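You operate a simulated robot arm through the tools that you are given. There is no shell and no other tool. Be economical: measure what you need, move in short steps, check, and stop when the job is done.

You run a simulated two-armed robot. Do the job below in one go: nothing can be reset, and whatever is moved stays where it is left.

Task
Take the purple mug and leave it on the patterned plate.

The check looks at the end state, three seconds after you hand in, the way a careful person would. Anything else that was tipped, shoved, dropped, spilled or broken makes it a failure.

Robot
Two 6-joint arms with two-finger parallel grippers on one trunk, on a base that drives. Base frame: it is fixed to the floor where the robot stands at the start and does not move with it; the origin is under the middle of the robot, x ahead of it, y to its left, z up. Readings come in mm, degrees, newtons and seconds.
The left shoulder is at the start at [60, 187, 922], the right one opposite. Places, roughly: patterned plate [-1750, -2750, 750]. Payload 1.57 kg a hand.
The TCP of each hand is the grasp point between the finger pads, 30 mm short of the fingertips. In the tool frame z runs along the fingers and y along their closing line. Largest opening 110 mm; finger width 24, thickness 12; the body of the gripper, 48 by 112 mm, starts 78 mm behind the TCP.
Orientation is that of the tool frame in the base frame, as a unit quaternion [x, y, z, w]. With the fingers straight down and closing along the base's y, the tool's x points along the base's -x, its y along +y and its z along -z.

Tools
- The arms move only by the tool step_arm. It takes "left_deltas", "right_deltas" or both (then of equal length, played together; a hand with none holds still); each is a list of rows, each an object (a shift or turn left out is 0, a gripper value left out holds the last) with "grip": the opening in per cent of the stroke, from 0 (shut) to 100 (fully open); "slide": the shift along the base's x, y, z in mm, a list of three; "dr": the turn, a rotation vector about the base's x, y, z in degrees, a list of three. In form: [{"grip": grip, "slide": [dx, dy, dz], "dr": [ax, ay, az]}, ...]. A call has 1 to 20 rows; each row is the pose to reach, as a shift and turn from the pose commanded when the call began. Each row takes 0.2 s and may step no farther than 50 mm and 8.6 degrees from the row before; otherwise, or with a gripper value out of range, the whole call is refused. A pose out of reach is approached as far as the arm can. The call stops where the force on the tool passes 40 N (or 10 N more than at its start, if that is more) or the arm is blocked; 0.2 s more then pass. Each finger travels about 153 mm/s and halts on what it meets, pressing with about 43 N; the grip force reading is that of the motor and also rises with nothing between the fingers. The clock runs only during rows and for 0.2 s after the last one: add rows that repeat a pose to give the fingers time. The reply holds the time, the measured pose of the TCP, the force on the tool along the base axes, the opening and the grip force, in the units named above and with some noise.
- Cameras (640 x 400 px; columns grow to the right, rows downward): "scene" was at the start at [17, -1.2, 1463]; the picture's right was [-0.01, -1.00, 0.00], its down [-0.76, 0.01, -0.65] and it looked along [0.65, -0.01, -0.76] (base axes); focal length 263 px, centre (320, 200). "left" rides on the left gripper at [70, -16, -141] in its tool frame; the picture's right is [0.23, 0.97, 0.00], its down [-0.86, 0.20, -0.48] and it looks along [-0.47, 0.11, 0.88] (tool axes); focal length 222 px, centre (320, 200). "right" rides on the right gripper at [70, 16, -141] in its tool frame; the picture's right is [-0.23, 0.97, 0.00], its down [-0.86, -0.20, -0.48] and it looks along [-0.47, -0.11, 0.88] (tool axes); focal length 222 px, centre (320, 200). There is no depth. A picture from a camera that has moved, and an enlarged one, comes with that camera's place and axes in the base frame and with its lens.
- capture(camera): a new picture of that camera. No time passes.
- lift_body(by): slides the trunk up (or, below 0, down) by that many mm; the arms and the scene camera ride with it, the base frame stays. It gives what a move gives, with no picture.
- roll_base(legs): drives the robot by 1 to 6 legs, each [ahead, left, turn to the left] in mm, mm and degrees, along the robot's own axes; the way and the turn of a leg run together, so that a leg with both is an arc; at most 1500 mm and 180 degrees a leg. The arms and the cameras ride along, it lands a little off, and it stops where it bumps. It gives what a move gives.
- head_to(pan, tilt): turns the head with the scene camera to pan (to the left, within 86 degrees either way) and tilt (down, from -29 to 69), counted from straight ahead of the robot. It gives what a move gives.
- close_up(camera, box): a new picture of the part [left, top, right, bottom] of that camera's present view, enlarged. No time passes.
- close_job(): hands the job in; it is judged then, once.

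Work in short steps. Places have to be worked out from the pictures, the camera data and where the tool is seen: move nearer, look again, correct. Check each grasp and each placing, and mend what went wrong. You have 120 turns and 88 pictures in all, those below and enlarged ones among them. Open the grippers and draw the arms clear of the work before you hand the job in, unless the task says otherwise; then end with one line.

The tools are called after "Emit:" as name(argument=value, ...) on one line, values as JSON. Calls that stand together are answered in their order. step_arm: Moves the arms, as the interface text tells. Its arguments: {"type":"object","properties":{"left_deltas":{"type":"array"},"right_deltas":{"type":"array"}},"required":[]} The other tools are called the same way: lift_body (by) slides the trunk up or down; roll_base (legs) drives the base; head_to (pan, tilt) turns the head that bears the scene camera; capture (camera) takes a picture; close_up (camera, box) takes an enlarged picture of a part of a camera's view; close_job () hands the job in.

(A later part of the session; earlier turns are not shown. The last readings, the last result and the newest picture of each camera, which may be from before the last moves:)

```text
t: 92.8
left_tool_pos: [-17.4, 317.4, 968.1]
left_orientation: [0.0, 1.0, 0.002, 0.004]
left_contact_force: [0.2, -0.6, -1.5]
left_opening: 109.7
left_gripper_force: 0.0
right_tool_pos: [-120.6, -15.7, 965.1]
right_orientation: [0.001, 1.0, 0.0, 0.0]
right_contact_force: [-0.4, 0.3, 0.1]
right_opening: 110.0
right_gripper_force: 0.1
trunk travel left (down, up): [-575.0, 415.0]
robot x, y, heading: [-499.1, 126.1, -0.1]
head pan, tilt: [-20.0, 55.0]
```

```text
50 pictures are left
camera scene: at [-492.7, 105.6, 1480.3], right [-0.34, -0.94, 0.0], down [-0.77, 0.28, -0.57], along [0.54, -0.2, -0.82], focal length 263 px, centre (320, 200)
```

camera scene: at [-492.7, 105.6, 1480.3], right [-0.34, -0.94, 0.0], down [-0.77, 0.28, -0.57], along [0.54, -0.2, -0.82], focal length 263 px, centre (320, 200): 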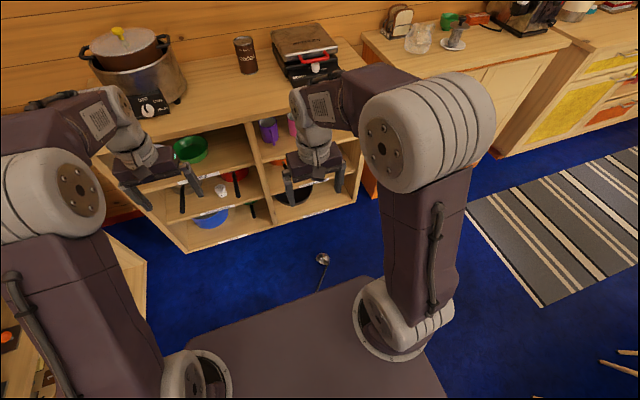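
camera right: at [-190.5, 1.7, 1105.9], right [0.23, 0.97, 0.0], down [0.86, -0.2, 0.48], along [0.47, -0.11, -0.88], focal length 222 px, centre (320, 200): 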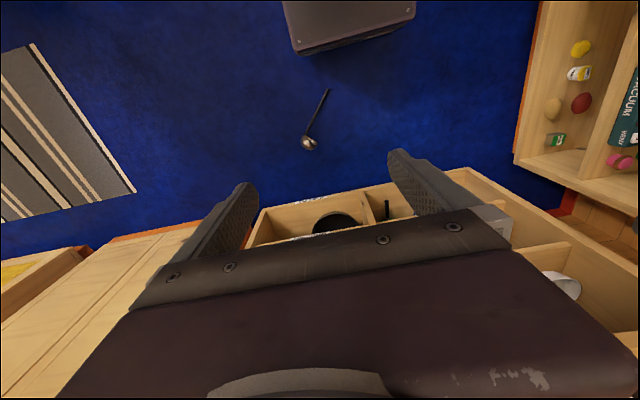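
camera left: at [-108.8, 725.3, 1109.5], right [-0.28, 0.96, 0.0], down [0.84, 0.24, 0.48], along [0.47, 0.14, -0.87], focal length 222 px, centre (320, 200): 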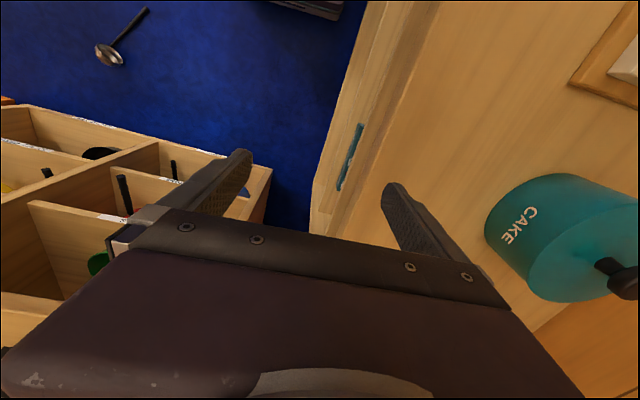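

The right camera puts the ladle's bowl at (70,-115) and handle end at (-140,21). I lower in two stages.

Emit:
lift_body(by=-300)

Emit:
lift_body(by=-250)

Emit:
capture(camera="right")

Emit:
head_to(pan=-20, tilt=40)

Emit:
capture(camera="scene")

```text
t: 95.8
left_tool_pos: [-17.2, 315.9, 668.8]
left_orientation: [0.0, 1.0, 0.002, 0.003]
left_contact_force: [-0.5, -0.6, -0.6]
left_opening: 109.9
left_gripper_force: 0.1
right_tool_pos: [-121.0, -14.5, 664.9]
right_orientation: [0.0, 1.0, 0.0, 0.0]
right_contact_force: [0.2, 0.4, -0.8]
right_opening: 110.2
right_gripper_force: 0.1
trunk travel left (down, up): [-275.0, 715.0]
robot x, y, heading: [-501.5, 130.8, -0.2]
head pan, tilt: [-20.0, 55.0]
```

```text
t: 98.4
left_tool_pos: [-17.0, 316.5, 419.2]
left_orientation: [0.0, 1.0, 0.002, 0.004]
left_contact_force: [-0.8, 0.4, -0.4]
left_opening: 109.9
left_gripper_force: 0.1
right_tool_pos: [-121.6, -15.5, 415.3]
right_orientation: [0.0, 1.0, 0.0, 0.0]
right_contact_force: [-0.1, 0.5, 0.1]
right_opening: 109.7
right_gripper_force: 0.0
trunk travel left (down, up): [-25.0, 965.0]
robot x, y, heading: [-499.4, 131.2, -0.1]
head pan, tilt: [-20.0, 55.0]
```

```text
49 pictures are left
camera right: at [-190.6, 1.6, 555.9], right [0.23, 0.97, 0.0], down [0.86, -0.2, 0.48], along [0.47, -0.11, -0.88], focal length 222 px, centre (320, 200)
```

right: 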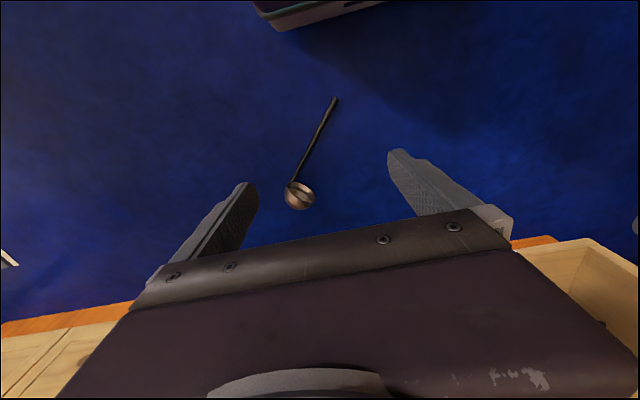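

```text
t: 99.2
left_tool_pos: [-16.8, 316.9, 420.4]
left_orientation: [0.0, 1.0, 0.002, 0.004]
left_contact_force: [0.2, 0.2, 0.0]
left_opening: 109.9
left_gripper_force: 0.0
right_tool_pos: [-120.2, -15.9, 415.1]
right_orientation: [0.0, 1.0, 0.0, 0.001]
right_contact_force: [-0.2, -0.3, -0.5]
right_opening: 110.1
right_gripper_force: 0.2
trunk travel left (down, up): [-25.0, 965.0]
robot x, y, heading: [-499.0, 132.2, -0.1]
head pan, tilt: [-20.0, 40.0]
```

```text
48 pictures are left
camera scene: at [-480.7, 101.1, 950.9], right [-0.34, -0.94, 0.0], down [-0.6, 0.22, -0.77], along [0.72, -0.26, -0.64], focal length 263 px, centre (320, 200)
```

scene: 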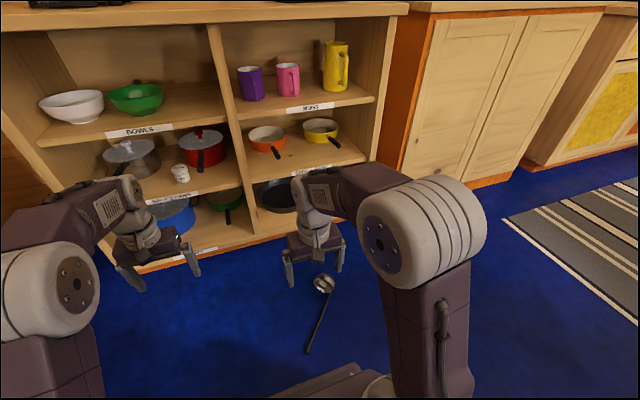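

Ladle handle runs from about (34,-128) to (-144,25). I move the right hand above it with the fingers turned to close across the handle.

Emit:
step_arm(right_deltas=[{"slide": [12, -9, -43], "dr": [0, 0, -6], "grip": 70}, {"slide": [24, -17, -86], "dr": [0, 0, -12]}, {"slide": [36, -26, -129], "dr": [0, 0, -18]}, {"slide": [48, -34, -172], "dr": [0, 0, -24]}, {"slide": [60, -43, -215], "dr": [0, 0, -30]}, {"slide": [72, -52, -258], "dr": [0, 0, -36]}, {"slide": [85, -60, -300], "dr": [0, 0, -41]}, {"slide": [85, -60, -300], "dr": [0, 0, -41]}])

Emit:
capture(camera="right")

Emit:
close_up(camera="scene", box=[220, 200, 420, 360])

```text
t: 101.0
left_tool_pos: [-16.4, 315.5, 418.1]
left_orientation: [0.0, 1.0, 0.003, 0.004]
left_contact_force: [0.5, 0.4, -0.7]
left_opening: 110.2
left_gripper_force: 0.0
right_tool_pos: [-36.2, -75.6, 114.5]
right_orientation: [0.35, 0.937, 0.0, 0.0]
right_contact_force: [-0.4, 0.6, -0.3]
right_opening: 76.9
right_gripper_force: 0.0
trunk travel left (down, up): [-25.0, 965.0]
robot x, y, heading: [-498.6, 134.7, -0.1]
head pan, tilt: [-20.0, 40.0]
```

```text
47 pictures are left
camera right: at [-77.9, -17.4, 255.3], right [0.81, 0.58, 0.0], down [0.51, -0.71, 0.48], along [0.28, -0.39, -0.88], focal length 222 px, centre (320, 200)
```

right: 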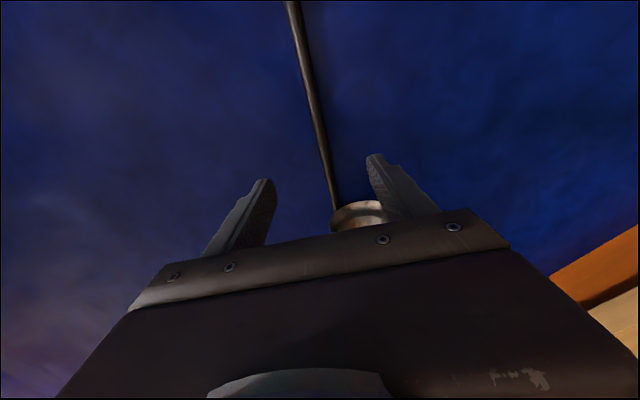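

```text
2.50 times, centred on (320, 280) of scene
camera zoom: at [-480.5, 101.0, 951.0], right [-0.34, -0.94, 0.0], down [-0.6, 0.22, -0.77], along [0.72, -0.26, -0.64], focal length 657 px, centre (320, 0)
```

zoom: 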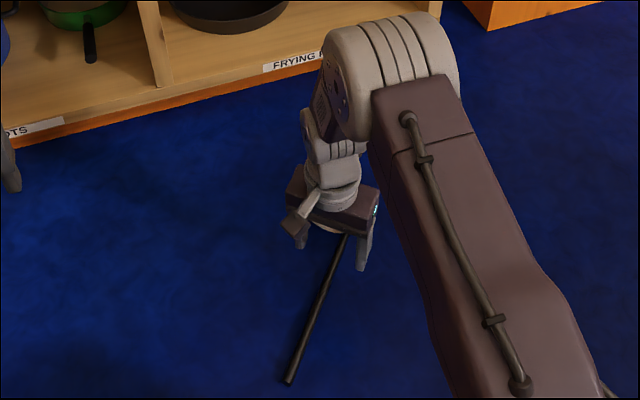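

Handle passes almost under the TCP. Descend to just above the floor and close.

Emit:
step_arm(right_deltas=[{"slide": [0, 4, -40]}, {"slide": [0, 5, -70]}, {"slide": [0, 5, -79]}, {"slide": [0, 5, -79]}, {"slide": [0, 5, -79], "grip": 0}, {"slide": [0, 5, -79], "grip": 0}, {"slide": [0, 5, -79], "grip": 0}, {"slide": [0, 5, -79], "grip": 0}])

Emit:
capture(camera="right")

```text
t: 102.8
left_tool_pos: [-17.7, 316.4, 419.3]
left_orientation: [0.0, 1.0, 0.001, 0.003]
left_contact_force: [-0.6, -0.1, 0.2]
left_opening: 110.0
left_gripper_force: 0.1
right_tool_pos: [-36.0, -71.4, 35.1]
right_orientation: [0.35, 0.937, 0.0, 0.0]
right_contact_force: [1.4, -1.0, -0.8]
right_opening: 14.4
right_gripper_force: 30.9
trunk travel left (down, up): [-25.0, 965.0]
robot x, y, heading: [-495.8, 132.1, 0.1]
head pan, tilt: [-20.0, 40.0]
```

```text
45 pictures are left
camera right: at [-77.2, -11.7, 176.9], right [0.81, 0.59, 0.0], down [0.51, -0.71, 0.48], along [0.28, -0.39, -0.88], focal length 222 px, centre (320, 200)
```

right: 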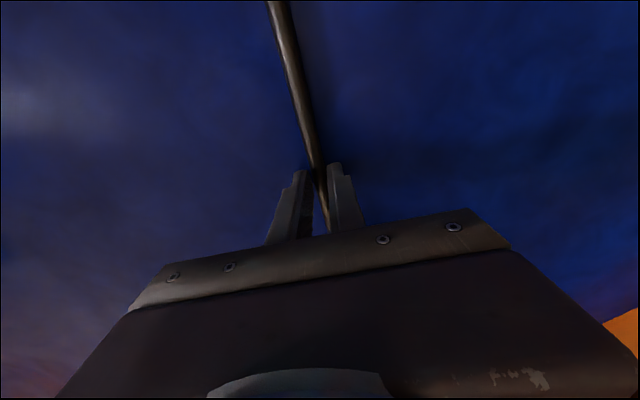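

The handle is gripped (14 mm). I lift it straight up, first with the arm, then with the trunk.

Emit:
step_arm(right_deltas=[{"slide": [0, 0, 20]}, {"slide": [0, 0, 60]}, {"slide": [0, 0, 105]}, {"slide": [0, 0, 150]}, {"slide": [0, 0, 195]}, {"slide": [0, 0, 240]}, {"slide": [0, 0, 285]}, {"slide": [0, 0, 330]}, {"slide": [0, 0, 375]}, {"slide": [0, 0, 375]}])

Emit:
lift_body(by=300)

Emit:
lift_body(by=320)

Emit:
capture(camera="right")

Emit:
head_to(pan=0, tilt=45)

Emit:
capture(camera="scene")

```text
t: 105.0
left_tool_pos: [-16.9, 317.1, 419.2]
left_orientation: [0.0, 1.0, 0.002, 0.004]
left_contact_force: [0.1, 0.6, 0.4]
left_opening: 110.1
left_gripper_force: 0.1
right_tool_pos: [-33.2, -68.9, 411.8]
right_orientation: [0.35, 0.937, 0.0, 0.0]
right_contact_force: [0.6, -0.2, -2.2]
right_opening: 14.2
right_gripper_force: 30.0
trunk travel left (down, up): [-25.0, 965.0]
robot x, y, heading: [-499.0, 132.2, 0.1]
head pan, tilt: [-20.0, 40.0]
```

```text
t: 108.0
left_tool_pos: [-17.4, 315.7, 718.7]
left_orientation: [0.0, 1.0, 0.001, 0.002]
left_contact_force: [-0.9, 0.7, 0.0]
left_opening: 109.8
left_gripper_force: 0.1
right_tool_pos: [-33.0, -68.2, 710.5]
right_orientation: [0.35, 0.937, 0.0, -0.001]
right_contact_force: [0.2, 0.1, -1.6]
right_opening: 14.2
right_gripper_force: 30.0
trunk travel left (down, up): [-325.0, 665.0]
robot x, y, heading: [-498.1, 129.7, 0.3]
head pan, tilt: [-20.0, 40.0]
```

```text
t: 111.1
left_tool_pos: [-17.9, 317.0, 1039.2]
left_orientation: [0.0, 1.0, 0.002, 0.003]
left_contact_force: [0.2, 0.8, -0.3]
left_opening: 109.8
left_gripper_force: 0.1
right_tool_pos: [-33.7, -69.0, 1031.1]
right_orientation: [0.35, 0.937, 0.0, -0.001]
right_contact_force: [0.6, 0.5, -1.9]
right_opening: 14.1
right_gripper_force: 30.2
trunk travel left (down, up): [-645.0, 345.0]
robot x, y, heading: [-497.0, 131.2, -0.0]
head pan, tilt: [-20.0, 40.0]
```

```text
44 pictures are left
camera right: at [-74.5, -9.8, 1171.7], right [0.81, 0.59, 0.0], down [0.51, -0.71, 0.48], along [0.28, -0.39, -0.88], focal length 222 px, centre (320, 200)
```

right: 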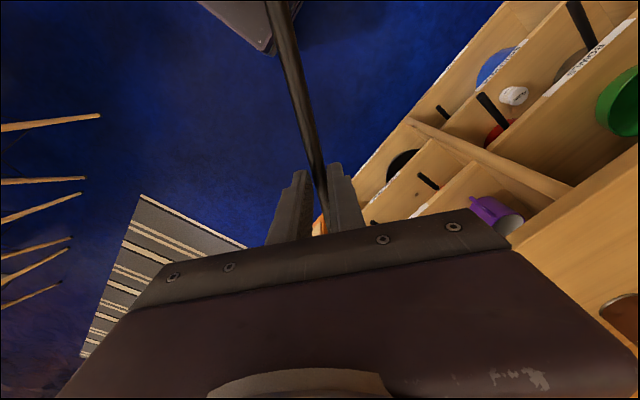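

```text
t: 112.0
left_tool_pos: [-18.3, 317.1, 1038.5]
left_orientation: [0.0, 1.0, 0.001, 0.004]
left_contact_force: [0.2, 0.4, -0.7]
left_opening: 109.7
left_gripper_force: 0.1
right_tool_pos: [-33.1, -68.6, 1030.7]
right_orientation: [0.35, 0.937, 0.001, -0.001]
right_contact_force: [-0.4, -0.3, -2.7]
right_opening: 14.3
right_gripper_force: 30.0
trunk travel left (down, up): [-645.0, 345.0]
robot x, y, heading: [-502.4, 132.5, 0.1]
head pan, tilt: [0.0, 45.0]
```

```text
43 pictures are left
camera scene: at [-478.8, 129.8, 1563.7], right [0.0, -1.0, 0.0], down [-0.71, 0.0, -0.71], along [0.71, 0.0, -0.71], focal length 263 px, centre (320, 200)
```

scene: 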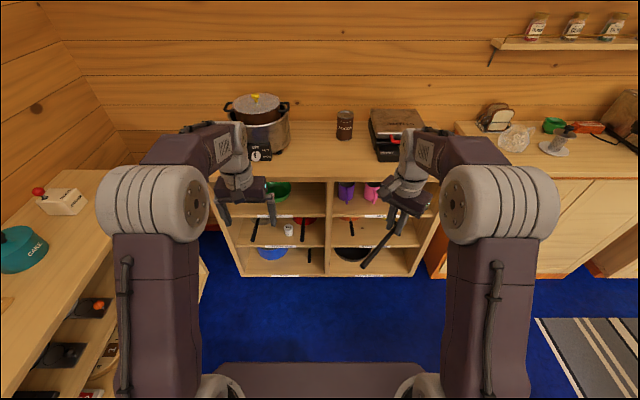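

Ladle held level. I turn it so that its handle will lie along y with the bowl to the left, and draw the left hand back and up so it clears the pot.

Emit:
step_arm(right_deltas=[{"slide": [0, 5, 0], "dr": [0, 0, 8.2]}, {"slide": [0, 10, 0], "dr": [0, 0, 16.4]}, {"slide": [0, 15, 0], "dr": [0, 0, 24.6]}, {"slide": [0, 20, 0], "dr": [0, 0, 32.8]}, {"slide": [0, 25, 0], "dr": [0, 0, 41]}, {"slide": [0, 30, 0], "dr": [0, 0, 49.2]}, {"slide": [0, 35, 0], "dr": [0, 0, 57.4]}, {"slide": [0, 40, 0], "dr": [0, 0, 65.6]}, {"slide": [0, 45, 0], "dr": [0, 0, 73.8]}, {"slide": [0, 50, 0], "dr": [0, 0, 82]}, {"slide": [0, 55, 0], "dr": [0, 0, 90.2]}, {"slide": [0, 60, 0], "dr": [0, 0, 98.4]}, {"slide": [0, 65, 0], "dr": [0, 0, 106.6]}, {"slide": [0, 70, 0], "dr": [0, 0, 114.8]}, {"slide": [0, 75, 0], "dr": [0, 0, 123]}, {"slide": [0, 80, 0], "dr": [0, 0, 130]}, {"slide": [0, 80, 0], "dr": [0, 0, 130]}], left_deltas=[{"slide": [-15, 0, 8]}, {"slide": [-30, 0, 16]}, {"slide": [-45, 0, 24]}, {"slide": [-60, 0, 32]}, {"slide": [-75, 0, 40]}, {"slide": [-90, 0, 48]}, {"slide": [-105, 0, 56]}, {"slide": [-120, 0, 64]}, {"slide": [-130, 0, 72]}, {"slide": [-130, 0, 80]}, {"slide": [-130, 0, 80]}, {"slide": [-130, 0, 80]}, {"slide": [-130, 0, 80]}, {"slide": [-130, 0, 80]}, {"slide": [-130, 0, 80]}, {"slide": [-130, 0, 80]}, {"slide": [-130, 0, 80]}])

Emit:
capture(camera="scene")

```text
t: 115.6
left_tool_pos: [-146.4, 317.1, 1117.5]
left_orientation: [0.001, 1.0, 0.001, 0.003]
left_contact_force: [0.3, 0.1, 0.8]
left_opening: 110.3
left_gripper_force: 0.1
right_tool_pos: [-32.8, 10.5, 1031.0]
right_orientation: [-0.702, 0.712, 0.0, 0.0]
right_contact_force: [0.8, -0.4, -2.0]
right_opening: 14.2
right_gripper_force: 30.6
trunk travel left (down, up): [-645.0, 345.0]
robot x, y, heading: [-497.5, 128.6, 0.1]
head pan, tilt: [0.0, 45.0]
```

```text
42 pictures are left
camera scene: at [-478.9, 130.0, 1563.7], right [0.0, -1.0, 0.0], down [-0.71, 0.0, -0.71], along [0.71, 0.0, -0.71], focal length 263 px, centre (320, 200)
```

scene: 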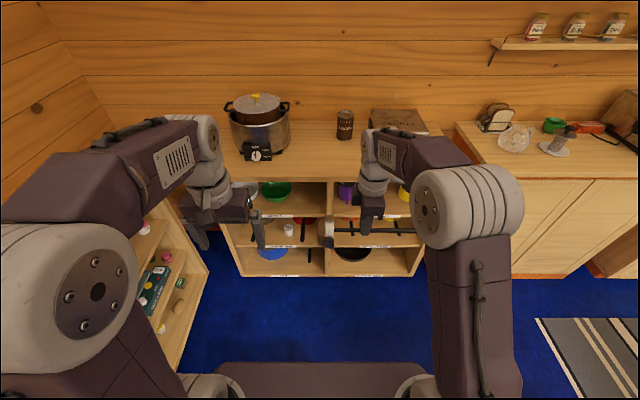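

Orientation matches the original. Drive forward and a bit left to bring it over its old spot.

Emit:
roll_base(legs=[[0, 77, 0], [400, 0, 0]])

Emit:
head_to(pan=-5, tilt=55)

Emit:
capture(camera="scene")

Emit:
capture(camera="right")

```text
t: 118.7
left_tool_pos: [247.9, 397.9, 1117.4]
left_orientation: [-0.004, 1.0, 0.002, 0.004]
left_contact_force: [0.6, 1.0, 1.0]
left_opening: 110.0
left_gripper_force: 0.0
right_tool_pos: [365.7, 94.0, 1031.1]
right_orientation: [-0.704, 0.71, 0.0, 0.001]
right_contact_force: [-0.3, -0.2, -2.0]
right_opening: 14.3
right_gripper_force: 30.3
trunk travel left (down, up): [-645.0, 345.0]
robot x, y, heading: [-103.7, 208.6, 0.5]
head pan, tilt: [0.0, 45.0]
```

```text
t: 119.4
left_tool_pos: [248.0, 397.4, 1118.0]
left_orientation: [-0.004, 1.0, 0.002, 0.003]
left_contact_force: [0.4, 0.5, 0.3]
left_opening: 109.9
left_gripper_force: 0.1
right_tool_pos: [365.0, 92.8, 1032.1]
right_orientation: [-0.704, 0.71, 0.0, 0.0]
right_contact_force: [-0.1, -0.5, -1.7]
right_opening: 14.0
right_gripper_force: 30.6
trunk travel left (down, up): [-645.0, 345.0]
robot x, y, heading: [-102.9, 210.4, 0.5]
head pan, tilt: [-5.0, 55.0]
```

```text
41 pictures are left
camera scene: at [-91.2, 202.5, 1550.3], right [-0.08, -1.0, 0.0], down [-0.82, 0.06, -0.57], along [0.57, -0.05, -0.82], focal length 263 px, centre (320, 200)
```

scene: 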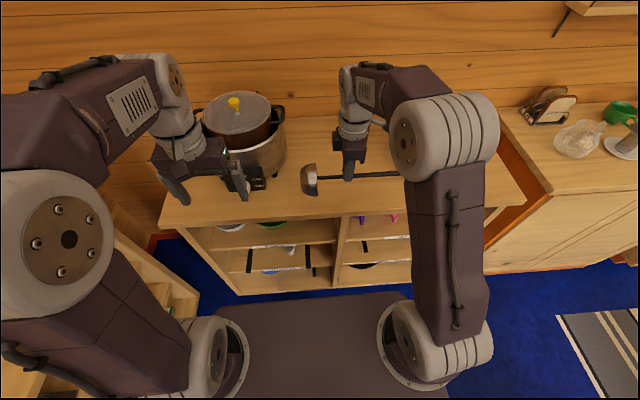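

```text
40 pictures are left
camera right: at [348.6, 24.7, 1172.3], right [-0.97, 0.24, 0.0], down [0.21, 0.85, 0.48], along [0.11, 0.46, -0.88], focal length 222 px, centre (320, 200)
```

right: 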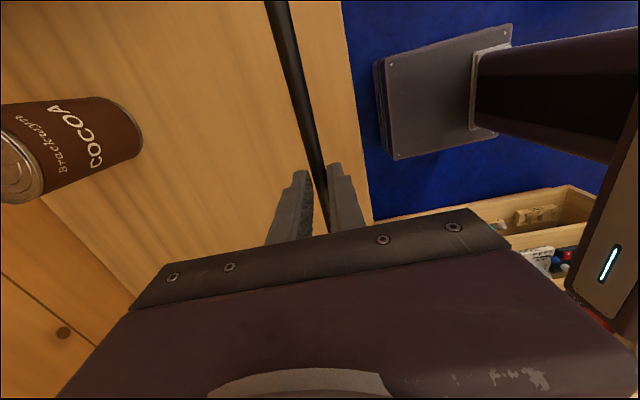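

Over the spot now. Lower in steps to just above the counter.

Emit:
step_arm(right_deltas=[{"slide": [20, -5, -35]}, {"slide": [21, -5, -70]}, {"slide": [21, -5, -100]}, {"slide": [21, -5, -106]}, {"slide": [21, -5, -106]}])

Emit:
close_up(camera="scene", box=[260, 120, 440, 230])

```text
t: 120.6
left_tool_pos: [246.0, 399.4, 1120.0]
left_orientation: [-0.005, 1.0, 0.002, 0.004]
left_contact_force: [0.6, -0.6, 0.4]
left_opening: 109.8
left_gripper_force: 0.1
right_tool_pos: [384.3, 88.5, 929.1]
right_orientation: [-0.704, 0.71, -0.004, 0.003]
right_contact_force: [6.5, -2.9, 37.3]
right_opening: 14.2
right_gripper_force: 30.9
trunk travel left (down, up): [-645.0, 345.0]
robot x, y, heading: [-103.0, 209.2, 0.5]
head pan, tilt: [-5.0, 55.0]
```

```text
3.56 times, centred on (350, 175) of scene
camera zoom: at [-95.9, 203.0, 1550.8], right [-0.08, -1.0, 0.0], down [-0.81, 0.06, -0.58], along [0.57, -0.05, -0.82], focal length 935 px, centre (213, 289)
```

zoom: 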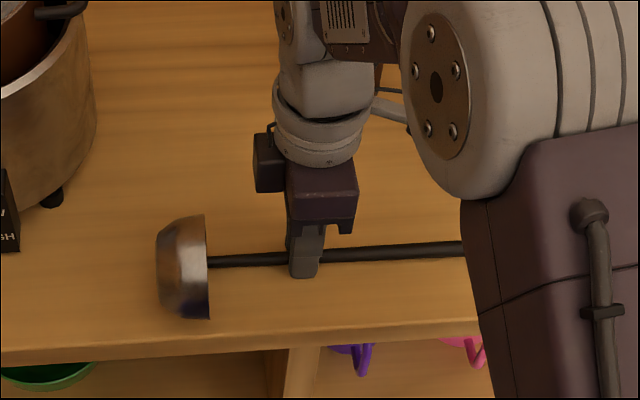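

Contact with the counter (37 N). I ease up a few mm, open gently, and rise.

Emit:
step_arm(right_deltas=[{"slide": [0, 0, 4]}, {"slide": [0, 0, 4]}, {"slide": [0, 0, 4], "grip": 20}, {"slide": [0, 0, 4], "grip": 40}, {"slide": [0, 0, 4], "grip": 40}, {"slide": [0, 0, 30]}, {"slide": [0, 0, 75]}, {"slide": [0, 0, 120]}, {"slide": [0, 0, 120]}])

Emit:
capture(camera="scene")

Emit:
capture(camera="right")

```text
t: 122.6
left_tool_pos: [248.9, 397.0, 1117.3]
left_orientation: [-0.005, 1.0, 0.002, 0.004]
left_contact_force: [0.5, -0.2, 0.9]
left_opening: 109.9
left_gripper_force: 0.1
right_tool_pos: [387.8, 89.8, 1047.0]
right_orientation: [-0.704, 0.71, 0.001, -0.001]
right_contact_force: [0.3, -0.6, -0.9]
right_opening: 44.1
right_gripper_force: 0.0
trunk travel left (down, up): [-645.0, 345.0]
robot x, y, heading: [-101.6, 211.2, 0.7]
head pan, tilt: [-5.0, 55.0]
```

```text
38 pictures are left
camera scene: at [-91.5, 202.5, 1550.3], right [-0.08, -1.0, 0.0], down [-0.82, 0.06, -0.57], along [0.57, -0.05, -0.82], focal length 263 px, centre (320, 200)
```

scene: 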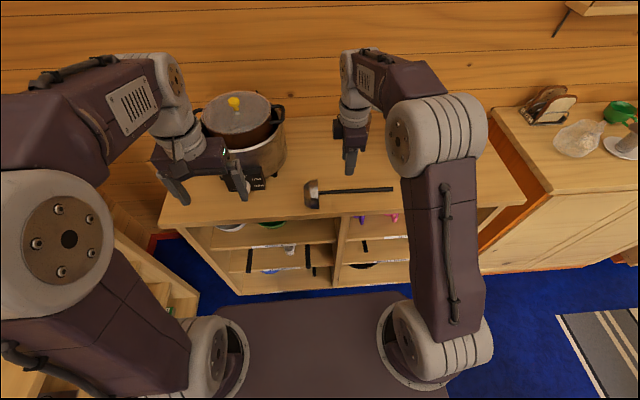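

```text
37 pictures are left
camera right: at [370.3, 21.3, 1187.9], right [-0.97, 0.24, 0.0], down [0.21, 0.85, 0.48], along [0.11, 0.46, -0.88], focal length 222 px, centre (320, 200)
```

right: 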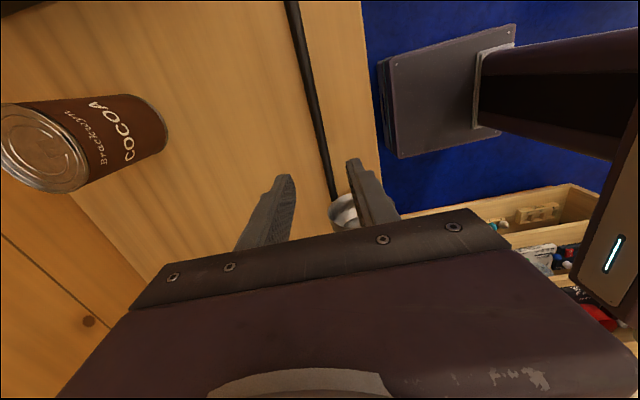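

The ladle is back at its old spot, stable. I back straight out with the hands high, then lower the trunk to view the mug shelf.

Emit:
roll_base(legs=[[-420, 0, 0]])

Emit:
lift_body(by=-400)

Emit:
lift_body(by=-200)

Emit:
head_to(pan=-10, tilt=20)

Emit:
capture(camera="scene")

```text
t: 125.2
left_tool_pos: [-168.1, 392.8, 1118.2]
left_orientation: [-0.001, 1.0, 0.002, 0.003]
left_contact_force: [-0.4, -0.2, 0.5]
left_opening: 109.7
left_gripper_force: 0.0
right_tool_pos: [-32.2, 84.9, 1045.8]
right_orientation: [-0.701, 0.713, 0.0, 0.0]
right_contact_force: [-0.4, 0.5, -0.3]
right_opening: 44.1
right_gripper_force: 0.1
trunk travel left (down, up): [-645.0, 345.0]
robot x, y, heading: [-523.1, 207.6, 0.0]
head pan, tilt: [-5.0, 55.0]
```

```text
t: 129.0
left_tool_pos: [-168.7, 393.6, 718.6]
left_orientation: [-0.001, 1.0, 0.002, 0.003]
left_contact_force: [0.0, 0.0, -0.1]
left_opening: 110.0
left_gripper_force: 0.1
right_tool_pos: [-32.3, 83.8, 646.1]
right_orientation: [-0.701, 0.713, 0.0, 0.0]
right_contact_force: [0.7, 0.5, -0.6]
right_opening: 43.6
right_gripper_force: 0.1
trunk travel left (down, up): [-245.0, 745.0]
robot x, y, heading: [-522.9, 207.6, 0.0]
head pan, tilt: [-5.0, 55.0]
```

```text
t: 131.2
left_tool_pos: [-169.4, 392.0, 517.5]
left_orientation: [-0.001, 1.0, 0.002, 0.003]
left_contact_force: [0.0, 0.1, 0.6]
left_opening: 110.0
left_gripper_force: 0.0
right_tool_pos: [-32.3, 84.9, 445.8]
right_orientation: [-0.701, 0.713, -0.001, 0.0]
right_contact_force: [-0.8, 0.5, -0.9]
right_opening: 44.2
right_gripper_force: 0.2
trunk travel left (down, up): [-45.0, 945.0]
robot x, y, heading: [-521.6, 209.5, 0.1]
head pan, tilt: [-5.0, 55.0]
```

```text
t: 132.2
left_tool_pos: [-169.8, 394.4, 518.7]
left_orientation: [-0.001, 1.0, 0.002, 0.003]
left_contact_force: [0.0, -0.4, 0.4]
left_opening: 110.3
left_gripper_force: 0.1
right_tool_pos: [-33.3, 84.3, 445.4]
right_orientation: [-0.701, 0.713, 0.0, 0.001]
right_contact_force: [-0.1, 0.0, -0.4]
right_opening: 44.0
right_gripper_force: 0.1
trunk travel left (down, up): [-45.0, 945.0]
robot x, y, heading: [-521.6, 205.9, 0.2]
head pan, tilt: [-10.0, 20.0]
```

```text
36 pictures are left
camera scene: at [-490.6, 190.6, 1002.3], right [-0.17, -0.99, 0.0], down [-0.34, 0.06, -0.94], along [0.93, -0.16, -0.34], focal length 263 px, centre (320, 200)
```

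scene: 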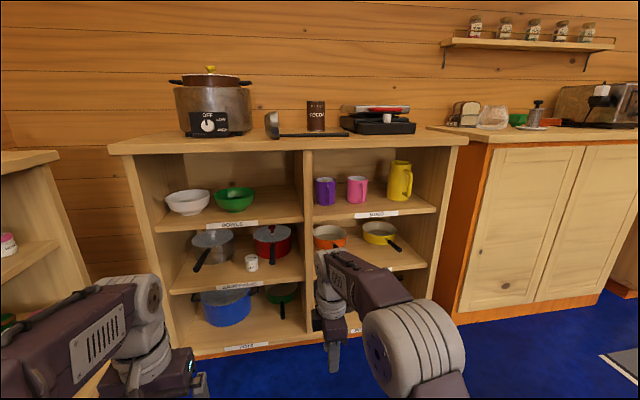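

Emit:
close_up(camera="scene", box=[295, 140, 445, 230])

```text
4.27 times, centred on (370, 185) of scene
camera zoom: at [-490.6, 190.6, 1002.3], right [-0.17, -0.99, 0.0], down [-0.34, 0.06, -0.94], along [0.93, -0.16, -0.34], focal length 1122 px, centre (107, 264)
```

zoom: 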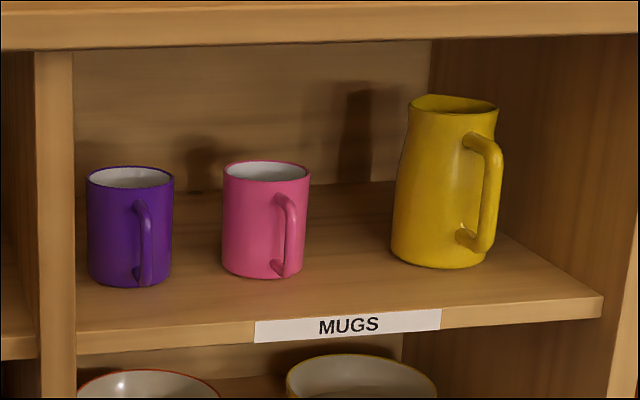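

Clear view: purple mug's centre is about (458, 3), 77 mm wide, 90 mm tall on a shelf at z≈643, handle facing me. The divider is about 33 mm to its left, the pink mug 43 mm to its right. I'll approach with the right hand pitched 30° below horizontal. First raise the trunk and undo the wrist yaw.

Emit:
lift_body(by=200)

Emit:
step_arm(right_deltas=[{"slide": [0, -3, 4], "dr": [0, 0, -8.1], "grip": 60}, {"slide": [0, -6, 8], "dr": [0, 0, -16.2]}, {"slide": [0, -9, 12], "dr": [0, 0, -24.3], "grip": 91}, {"slide": [0, -12, 16], "dr": [0, 0, -32.4]}, {"slide": [0, -15, 20], "dr": [0, 0, -40.5]}, {"slide": [0, -18, 24], "dr": [0, 0, -48.6]}, {"slide": [0, -21, 28], "dr": [0, 0, -56.7]}, {"slide": [0, -24, 32], "dr": [0, 0, -64.8]}, {"slide": [0, -27, 36], "dr": [0, 0, -72.9]}, {"slide": [0, -30, 42], "dr": [0, 0, -81]}, {"slide": [0, -30, 48], "dr": [0, 0, -89]}, {"slide": [0, -30, 48], "dr": [0, 0, -89]}])

Emit:
step_arm(right_deltas=[{"dr": [0, -8, 0]}, {"dr": [0, -16, 0]}, {"dr": [0, -24, 0]}, {"dr": [0, -32, 0]}, {"dr": [0, -40, 0]}, {"dr": [0, -48, 0]}, {"dr": [0, -54, 0]}, {"dr": [0, -60, 0]}, {"dr": [0, -60, 0]}, {"dr": [0, -60, 0]}])

Emit:
capture(camera="right")

Emit:
capture(camera="scene")

```text
t: 134.4
left_tool_pos: [-169.3, 393.7, 718.2]
left_orientation: [0.0, 1.0, 0.002, 0.003]
left_contact_force: [-0.4, 0.1, 0.1]
left_opening: 110.0
left_gripper_force: 0.1
right_tool_pos: [-32.5, 85.3, 647.1]
right_orientation: [-0.701, 0.713, 0.001, -0.001]
right_contact_force: [-0.8, -0.3, 0.3]
right_opening: 44.1
right_gripper_force: 0.0
trunk travel left (down, up): [-245.0, 745.0]
robot x, y, heading: [-518.4, 204.8, 0.3]
head pan, tilt: [-10.0, 20.0]
```

```text
t: 137.0
left_tool_pos: [-168.6, 393.6, 718.1]
left_orientation: [-0.002, 1.0, 0.002, 0.003]
left_contact_force: [-0.1, -0.5, 0.0]
left_opening: 110.1
left_gripper_force: 0.1
right_tool_pos: [-33.9, 55.5, 694.7]
right_orientation: [0.0, 1.0, 0.001, 0.0]
right_contact_force: [0.5, 0.3, -0.7]
right_opening: 99.8
right_gripper_force: 0.0
trunk travel left (down, up): [-245.0, 745.0]
robot x, y, heading: [-523.2, 208.1, 0.2]
head pan, tilt: [-10.0, 20.0]
```

```text
t: 139.2
left_tool_pos: [-170.3, 394.3, 718.4]
left_orientation: [0.0, 1.0, 0.002, 0.004]
left_contact_force: [1.0, 0.1, 0.3]
left_opening: 110.2
left_gripper_force: 0.2
right_tool_pos: [-37.5, 21.9, 685.5]
right_orientation: [0.024, 0.907, -0.064, 0.415]
right_contact_force: [-0.6, -0.2, 0.2]
right_opening: 100.1
right_gripper_force: 0.0
right hand out of reach, approached as far as the arm can: row 6, 7, 8
trunk travel left (down, up): [-245.0, 745.0]
robot x, y, heading: [-519.9, 208.3, 0.2]
head pan, tilt: [-10.0, 20.0]
```

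```text
34 pictures are left
camera right: at [-188.2, 57.7, 722.9], right [0.24, 0.97, 0.08], down [0.18, -0.12, 0.98], along [0.95, -0.22, -0.21], focal length 222 px, centre (320, 200)
```

right: 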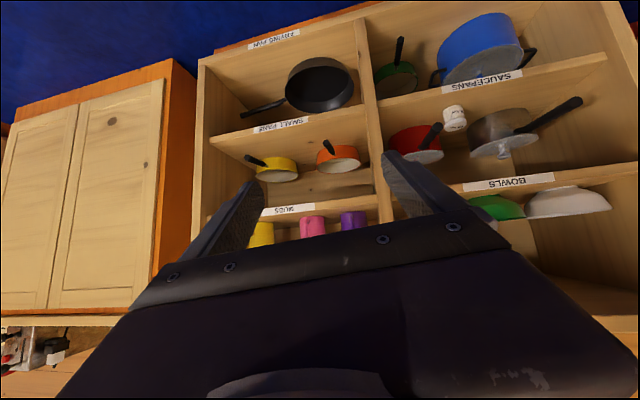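

```text
33 pictures are left
camera scene: at [-490.6, 190.6, 1202.4], right [-0.17, -0.99, 0.0], down [-0.34, 0.06, -0.94], along [0.93, -0.16, -0.34], focal length 263 px, centre (320, 200)
```

scene: 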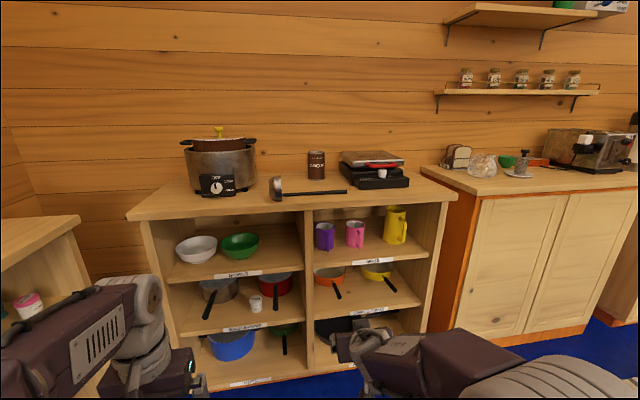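

The wrist cannot pitch that much so close in; I extend the hand forward, which should let the orientation settle. The free space up to the shelf (x≈300) is enough.

Emit:
step_arm(right_deltas=[{"slide": [40, 0, 0]}, {"slide": [80, 0, 0]}, {"slide": [120, 0, 0]}, {"slide": [150, 0, 0]}, {"slide": [150, 0, 0]}, {"slide": [150, 0, 0]}, {"slide": [150, 0, 0]}])

```text
t: 140.8
left_tool_pos: [-169.9, 393.9, 718.3]
left_orientation: [-0.001, 1.0, 0.001, 0.003]
left_contact_force: [0.6, 0.2, -0.1]
left_opening: 110.0
left_gripper_force: 0.1
right_tool_pos: [116.7, 54.5, 695.9]
right_orientation: [0.0, 0.866, -0.001, 0.5]
right_contact_force: [-0.6, 0.4, 0.9]
right_opening: 100.0
right_gripper_force: 0.2
trunk travel left (down, up): [-245.0, 745.0]
robot x, y, heading: [-519.9, 206.5, -0.1]
head pan, tilt: [-10.0, 20.0]
```

Pose reached exactly: TCP (117,54,696), pitched 30°. I shift the robot right and forward so the hand is in front of the mug.

Emit:
roll_base(legs=[[0, -51, 0], [140, 0, 0]])

Emit:
capture(camera="right")

Emit:
capture(camera="scene")

```text
t: 142.6
left_tool_pos: [-26.0, 341.3, 718.1]
left_orientation: [0.0, 1.0, 0.002, 0.002]
left_contact_force: [-0.1, -0.1, 0.2]
left_opening: 109.8
left_gripper_force: 0.0
right_tool_pos: [257.7, 1.1, 695.7]
right_orientation: [0.001, 0.867, -0.001, 0.498]
right_contact_force: [-0.7, 0.1, -0.4]
right_opening: 100.2
right_gripper_force: 0.0
trunk travel left (down, up): [-245.0, 745.0]
robot x, y, heading: [-376.6, 155.9, 0.1]
head pan, tilt: [-10.0, 20.0]
```

```text
32 pictures are left
camera right: at [101.3, 19.2, 705.3], right [0.12, 0.97, 0.2], down [0.01, -0.2, 0.98], along [0.99, -0.11, -0.04], focal length 222 px, centre (320, 200)
```

right: 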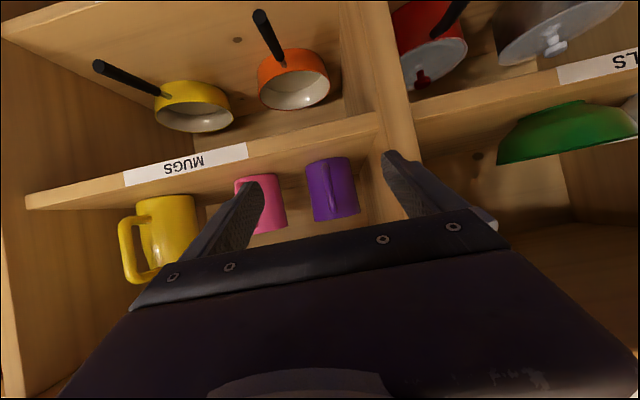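

```text
31 pictures are left
camera scene: at [-347.3, 139.2, 1202.4], right [-0.18, -0.98, 0.0], down [-0.34, 0.06, -0.94], along [0.92, -0.16, -0.34], focal length 263 px, centre (320, 200)
```

scene: 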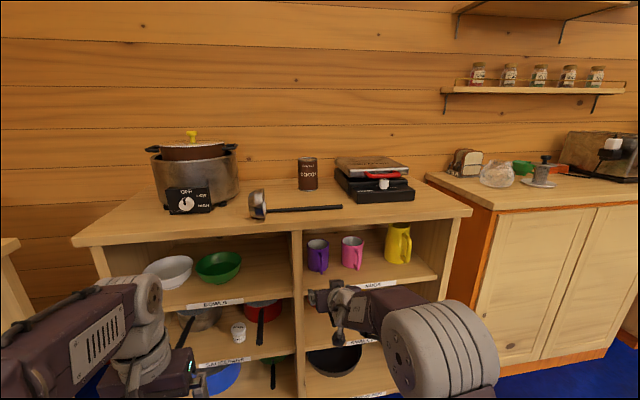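

Right camera confirms the mug centre at y≈3, x≈459. I narrow the opening to about 92 mm, drive in a bit more, and re-measure before entering.

Emit:
step_arm(right_deltas=[{"slide": [0, 0, 0], "grip": 83}, {"slide": [0, 0, 0], "grip": 83}])

Emit:
roll_base(legs=[[70, 0, 0]])

Emit:
capture(camera="right")

```text
t: 143.2
left_tool_pos: [-27.0, 341.4, 718.4]
left_orientation: [0.001, 1.0, 0.001, 0.003]
left_contact_force: [-0.6, 1.1, 1.1]
left_opening: 110.0
left_gripper_force: 0.1
right_tool_pos: [257.5, 2.9, 696.3]
right_orientation: [0.0, 0.866, -0.001, 0.499]
right_contact_force: [0.0, -0.2, -0.5]
right_opening: 91.3
right_gripper_force: 0.1
trunk travel left (down, up): [-245.0, 745.0]
robot x, y, heading: [-377.6, 157.1, -0.0]
head pan, tilt: [-10.0, 20.0]
```

```text
t: 144.3
left_tool_pos: [47.0, 340.7, 717.5]
left_orientation: [0.001, 1.0, 0.003, 0.002]
left_contact_force: [0.1, -0.4, 0.7]
left_opening: 109.9
left_gripper_force: 0.0
right_tool_pos: [329.0, 1.2, 695.2]
right_orientation: [0.001, 0.866, -0.001, 0.5]
right_contact_force: [0.4, -0.5, -0.8]
right_opening: 91.4
right_gripper_force: 0.0
trunk travel left (down, up): [-245.0, 745.0]
robot x, y, heading: [-307.5, 157.4, -0.2]
head pan, tilt: [-10.0, 20.0]
```

```text
30 pictures are left
camera right: at [172.3, 19.1, 705.3], right [0.12, 0.97, 0.19], down [0.01, -0.2, 0.98], along [0.99, -0.11, -0.04], focal length 222 px, centre (320, 200)
```

right: 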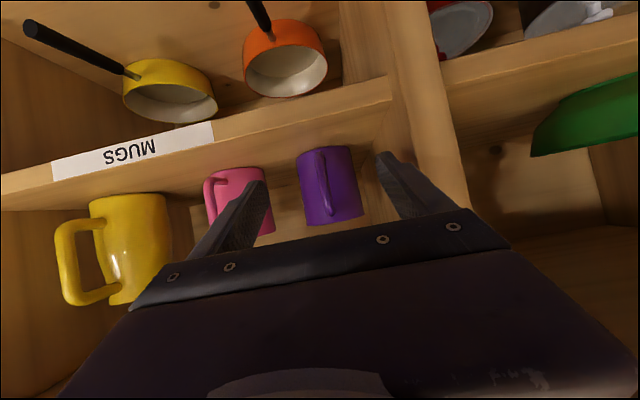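

The clearance between the left finger and the divider is uncertain; close-up to measure.

Emit:
close_up(camera="right", box=[280, 60, 480, 230])

```text
2.35 times, centred on (380, 145) of right
camera zoom: at [172.3, 19.1, 705.3], right [0.12, 0.97, 0.19], down [0.01, -0.2, 0.98], along [0.99, -0.11, -0.04], focal length 523 px, centre (179, 329)
```

zoom: 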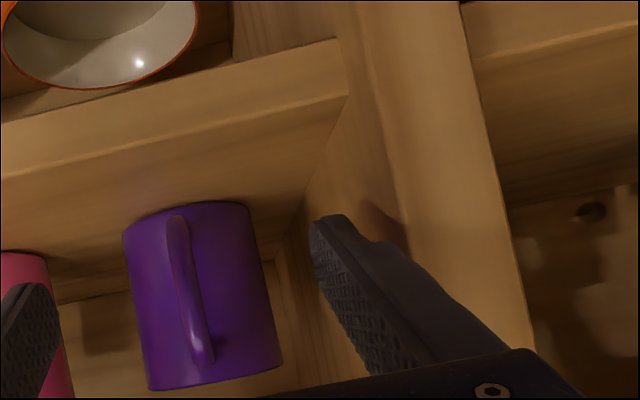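

The divider face is at y≈62, leaving ~20 mm beside the mug; a 12 mm finger fits with TCP at y≈0. I advance with the arm in part and check.

Emit:
step_arm(right_deltas=[{"slide": [20, -1, 0]}, {"slide": [40, -1, 0]}, {"slide": [60, -1, -1]}, {"slide": [60, -1, -1]}])

Emit:
close_up(camera="right", box=[220, 60, 480, 230])

```text
t: 145.3
left_tool_pos: [43.5, 341.6, 718.3]
left_orientation: [0.001, 1.0, 0.002, 0.003]
left_contact_force: [0.3, 0.1, 0.4]
left_opening: 109.9
left_gripper_force: 0.1
right_tool_pos: [389.8, 0.1, 694.1]
right_orientation: [0.002, 0.866, -0.002, 0.499]
right_contact_force: [-0.5, -0.2, -0.7]
right_opening: 91.3
right_gripper_force: 0.1
trunk travel left (down, up): [-245.0, 745.0]
robot x, y, heading: [-308.8, 154.4, 0.0]
head pan, tilt: [-10.0, 20.0]
```

```text
2.35 times, centred on (350, 145) of right
camera zoom: at [232.3, 18.0, 704.5], right [0.12, 0.97, 0.2], down [0.01, -0.2, 0.98], along [0.99, -0.11, -0.04], focal length 523 px, centre (249, 329)
```

zoom: 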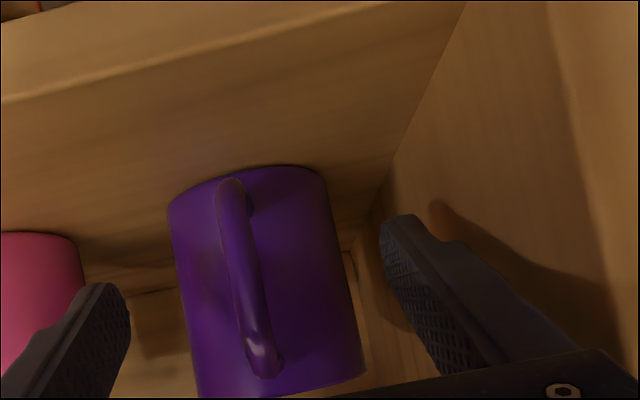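

Both fingers straddle the mug with room. Advance the rest.

Emit:
step_arm(right_deltas=[{"slide": [15, 0, 0]}, {"slide": [30, 0, 0]}, {"slide": [45, 0, 0]}, {"slide": [58, 0, 0]}, {"slide": [58, 0, 0]}])

Emit:
close_up(camera="right", box=[200, 40, 460, 230])

```text
t: 146.5
left_tool_pos: [44.9, 339.8, 717.0]
left_orientation: [0.0, 1.0, 0.002, 0.004]
left_contact_force: [-0.6, -0.2, 0.3]
left_opening: 110.1
left_gripper_force: 0.0
right_tool_pos: [447.9, 1.5, 693.0]
right_orientation: [0.001, 0.866, -0.002, 0.5]
right_contact_force: [-0.1, 0.2, 0.0]
right_opening: 91.4
right_gripper_force: 0.1
trunk travel left (down, up): [-245.0, 745.0]
robot x, y, heading: [-303.8, 156.9, 0.1]
head pan, tilt: [-10.0, 20.0]
```

```text
2.11 times, centred on (330, 135) of right
camera zoom: at [289.8, 18.3, 704.0], right [0.12, 0.97, 0.2], down [0.01, -0.2, 0.98], along [0.99, -0.11, -0.04], focal length 468 px, centre (299, 337)
```

zoom: 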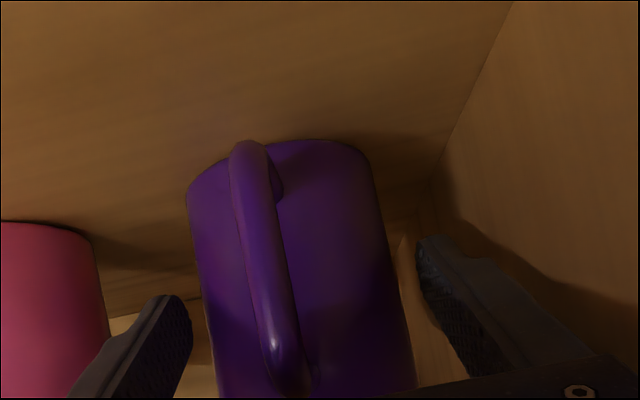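

Recomputing with all views: shelf top ≈631, mug centre ≈(485,1), divider ≈ y 75. I go 22 mm farther and 8 mm lower, then close on the mug.

Emit:
step_arm(right_deltas=[{"slide": [11, 0, -4]}, {"slide": [22, 0, -8]}, {"slide": [22, 0, -8]}, {"slide": [22, 0, -8], "grip": 72}, {"slide": [22, 0, -8], "grip": 60}, {"slide": [22, 0, -8], "grip": 40}, {"slide": [22, 0, -8], "grip": 40}, {"slide": [22, 0, -8], "grip": 40}])

Emit:
capture(camera="right")

```text
t: 148.3
left_tool_pos: [43.4, 340.3, 717.7]
left_orientation: [0.002, 1.0, 0.003, 0.004]
left_contact_force: [-0.1, -0.4, 0.3]
left_opening: 110.3
left_gripper_force: 0.2
right_tool_pos: [468.3, 0.4, 686.3]
right_orientation: [0.001, 0.866, -0.001, 0.5]
right_contact_force: [1.2, -0.6, 1.1]
right_opening: 79.0
right_gripper_force: 43.1
trunk travel left (down, up): [-245.0, 745.0]
robot x, y, heading: [-311.5, 153.5, -0.0]
head pan, tilt: [-10.0, 20.0]
```

```text
26 pictures are left
camera right: at [311.0, 18.2, 696.1], right [0.12, 0.97, 0.2], down [0.01, -0.2, 0.98], along [0.99, -0.11, -0.04], focal length 222 px, centre (320, 200)
```

right: 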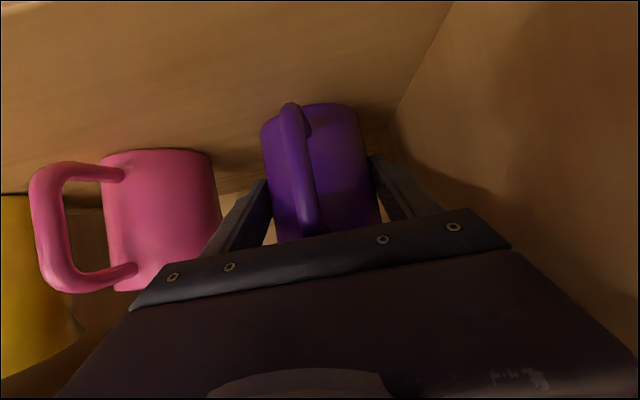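

Mug gripped (79 mm, 43 N). Lift 18 mm and draw straight out.

Emit:
step_arm(right_deltas=[{"slide": [0, 0, 6]}, {"slide": [0, 0, 18]}, {"slide": [-25, 0, 18]}, {"slide": [-55, 0, 18]}, {"slide": [-90, 0, 18]}, {"slide": [-125, 0, 18]}, {"slide": [-140, 0, 18]}, {"slide": [-140, 0, 18]}])

Emit:
capture(camera="right")

```text
t: 150.1
left_tool_pos: [44.9, 340.8, 718.1]
left_orientation: [0.001, 1.0, 0.003, 0.004]
left_contact_force: [-0.4, 0.0, 0.0]
left_opening: 109.8
left_gripper_force: 0.0
right_tool_pos: [327.7, 1.6, 704.7]
right_orientation: [0.0, 0.867, -0.001, 0.499]
right_contact_force: [0.6, 0.1, -2.8]
right_opening: 78.9
right_gripper_force: 43.1
right hand out of reach, approached as far as the arm can: row 5
trunk travel left (down, up): [-245.0, 745.0]
robot x, y, heading: [-309.9, 155.6, 0.1]
head pan, tilt: [-10.0, 20.0]
```

```text
25 pictures are left
camera right: at [170.9, 18.9, 715.0], right [0.12, 0.97, 0.19], down [0.01, -0.2, 0.98], along [0.99, -0.11, -0.04], focal length 222 px, centre (320, 200)
```

right: 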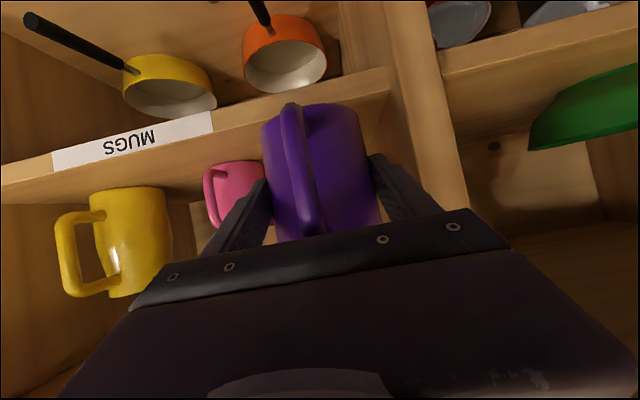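

Mug is securely held. I back away from the shelf, then raise the trunk for travel.

Emit:
roll_base(legs=[[-200, 0, 0]])

Emit:
lift_body(by=350)

Emit:
head_to(pan=-5, tilt=35)

Emit:
capture(camera="scene")

```text
t: 151.7
left_tool_pos: [-156.7, 341.7, 718.2]
left_orientation: [0.001, 1.0, 0.002, 0.003]
left_contact_force: [0.9, 0.4, -0.4]
left_opening: 109.8
left_gripper_force: 0.0
right_tool_pos: [127.4, -0.0, 705.5]
right_orientation: [0.002, 0.866, -0.002, 0.5]
right_contact_force: [0.8, -0.8, -2.4]
right_opening: 78.9
right_gripper_force: 43.1
trunk travel left (down, up): [-245.0, 745.0]
robot x, y, heading: [-508.2, 157.2, -0.1]
head pan, tilt: [-10.0, 20.0]
```

```text
t: 155.1
left_tool_pos: [-154.4, 341.0, 1068.3]
left_orientation: [0.002, 1.0, 0.002, 0.003]
left_contact_force: [-1.1, -0.1, -0.8]
left_opening: 110.0
left_gripper_force: 0.1
right_tool_pos: [127.9, -0.1, 1053.8]
right_orientation: [0.002, 0.866, -0.002, 0.499]
right_contact_force: [0.0, 0.3, -2.8]
right_opening: 79.0
right_gripper_force: 43.4
trunk travel left (down, up): [-595.0, 395.0]
robot x, y, heading: [-505.4, 154.7, -0.2]
head pan, tilt: [-10.0, 20.0]
```

```text
t: 155.8
left_tool_pos: [-154.5, 340.1, 1067.5]
left_orientation: [0.002, 1.0, 0.002, 0.004]
left_contact_force: [0.2, 0.4, 0.8]
left_opening: 109.8
left_gripper_force: 0.0
right_tool_pos: [127.2, 0.2, 1054.7]
right_orientation: [0.001, 0.866, -0.002, 0.499]
right_contact_force: [0.5, 1.0, -2.8]
right_opening: 78.8
right_gripper_force: 42.8
trunk travel left (down, up): [-595.0, 395.0]
robot x, y, heading: [-508.0, 154.9, -0.3]
head pan, tilt: [-5.0, 35.0]
```

```text
24 pictures are left
camera scene: at [-481.0, 147.8, 1528.6], right [-0.09, -1.0, 0.0], down [-0.57, 0.05, -0.82], along [0.82, -0.07, -0.57], focal length 263 px, centre (320, 200)
```

scene: 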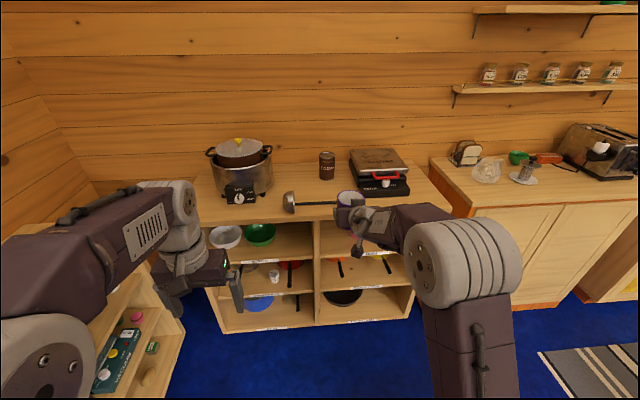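

Everything in order. Turn right and take the lane along the rug.

Emit:
roll_base(legs=[[0, 0, -90], [0, 290, 0], [1400, 0, 0]])

Emit:
head_to(pan=-25, tilt=25)

Emit:
capture(camera="scene")

```text
t: 168.2
left_tool_pos: [5.9, -1595.2, 1067.1]
left_orientation: [0.698, 0.716, -0.001, 0.004]
left_contact_force: [0.0, -0.1, -0.4]
left_opening: 110.0
left_gripper_force: 0.1
right_tool_pos: [-326.0, -1887.7, 1054.4]
right_orientation: [0.605, 0.62, -0.349, 0.356]
right_contact_force: [-0.6, -0.3, -2.8]
right_opening: 79.0
right_gripper_force: 43.6
trunk travel left (down, up): [-595.0, 395.0]
robot x, y, heading: [-190.1, -1245.5, -88.5]
head pan, tilt: [-5.0, 35.0]
```

```text
t: 169.1
left_tool_pos: [4.7, -1594.2, 1067.9]
left_orientation: [0.698, 0.717, -0.001, 0.004]
left_contact_force: [0.6, -0.1, 0.4]
left_opening: 109.8
left_gripper_force: 0.1
right_tool_pos: [-325.2, -1887.6, 1053.8]
right_orientation: [0.604, 0.621, -0.349, 0.357]
right_contact_force: [-0.1, 0.1, -1.9]
right_opening: 78.7
right_gripper_force: 42.3
trunk travel left (down, up): [-595.0, 395.0]
robot x, y, heading: [-189.6, -1245.3, -88.5]
head pan, tilt: [-25.0, 25.0]
```

```text
23 pictures are left
camera scene: at [-228.4, -1272.9, 1544.3], right [-0.92, 0.4, 0.0], down [0.17, 0.39, -0.91], along [-0.36, -0.83, -0.42], focal length 263 px, centre (320, 200)
```

scene: 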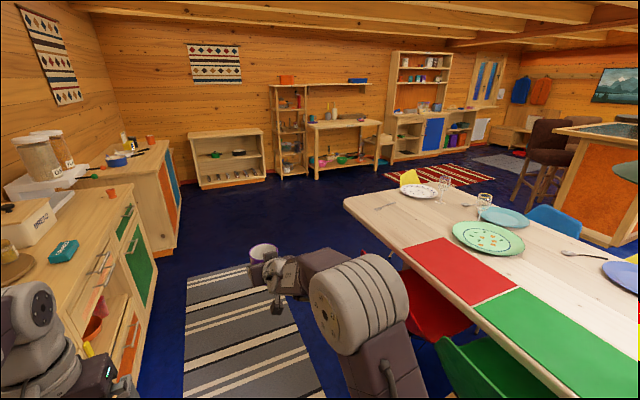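

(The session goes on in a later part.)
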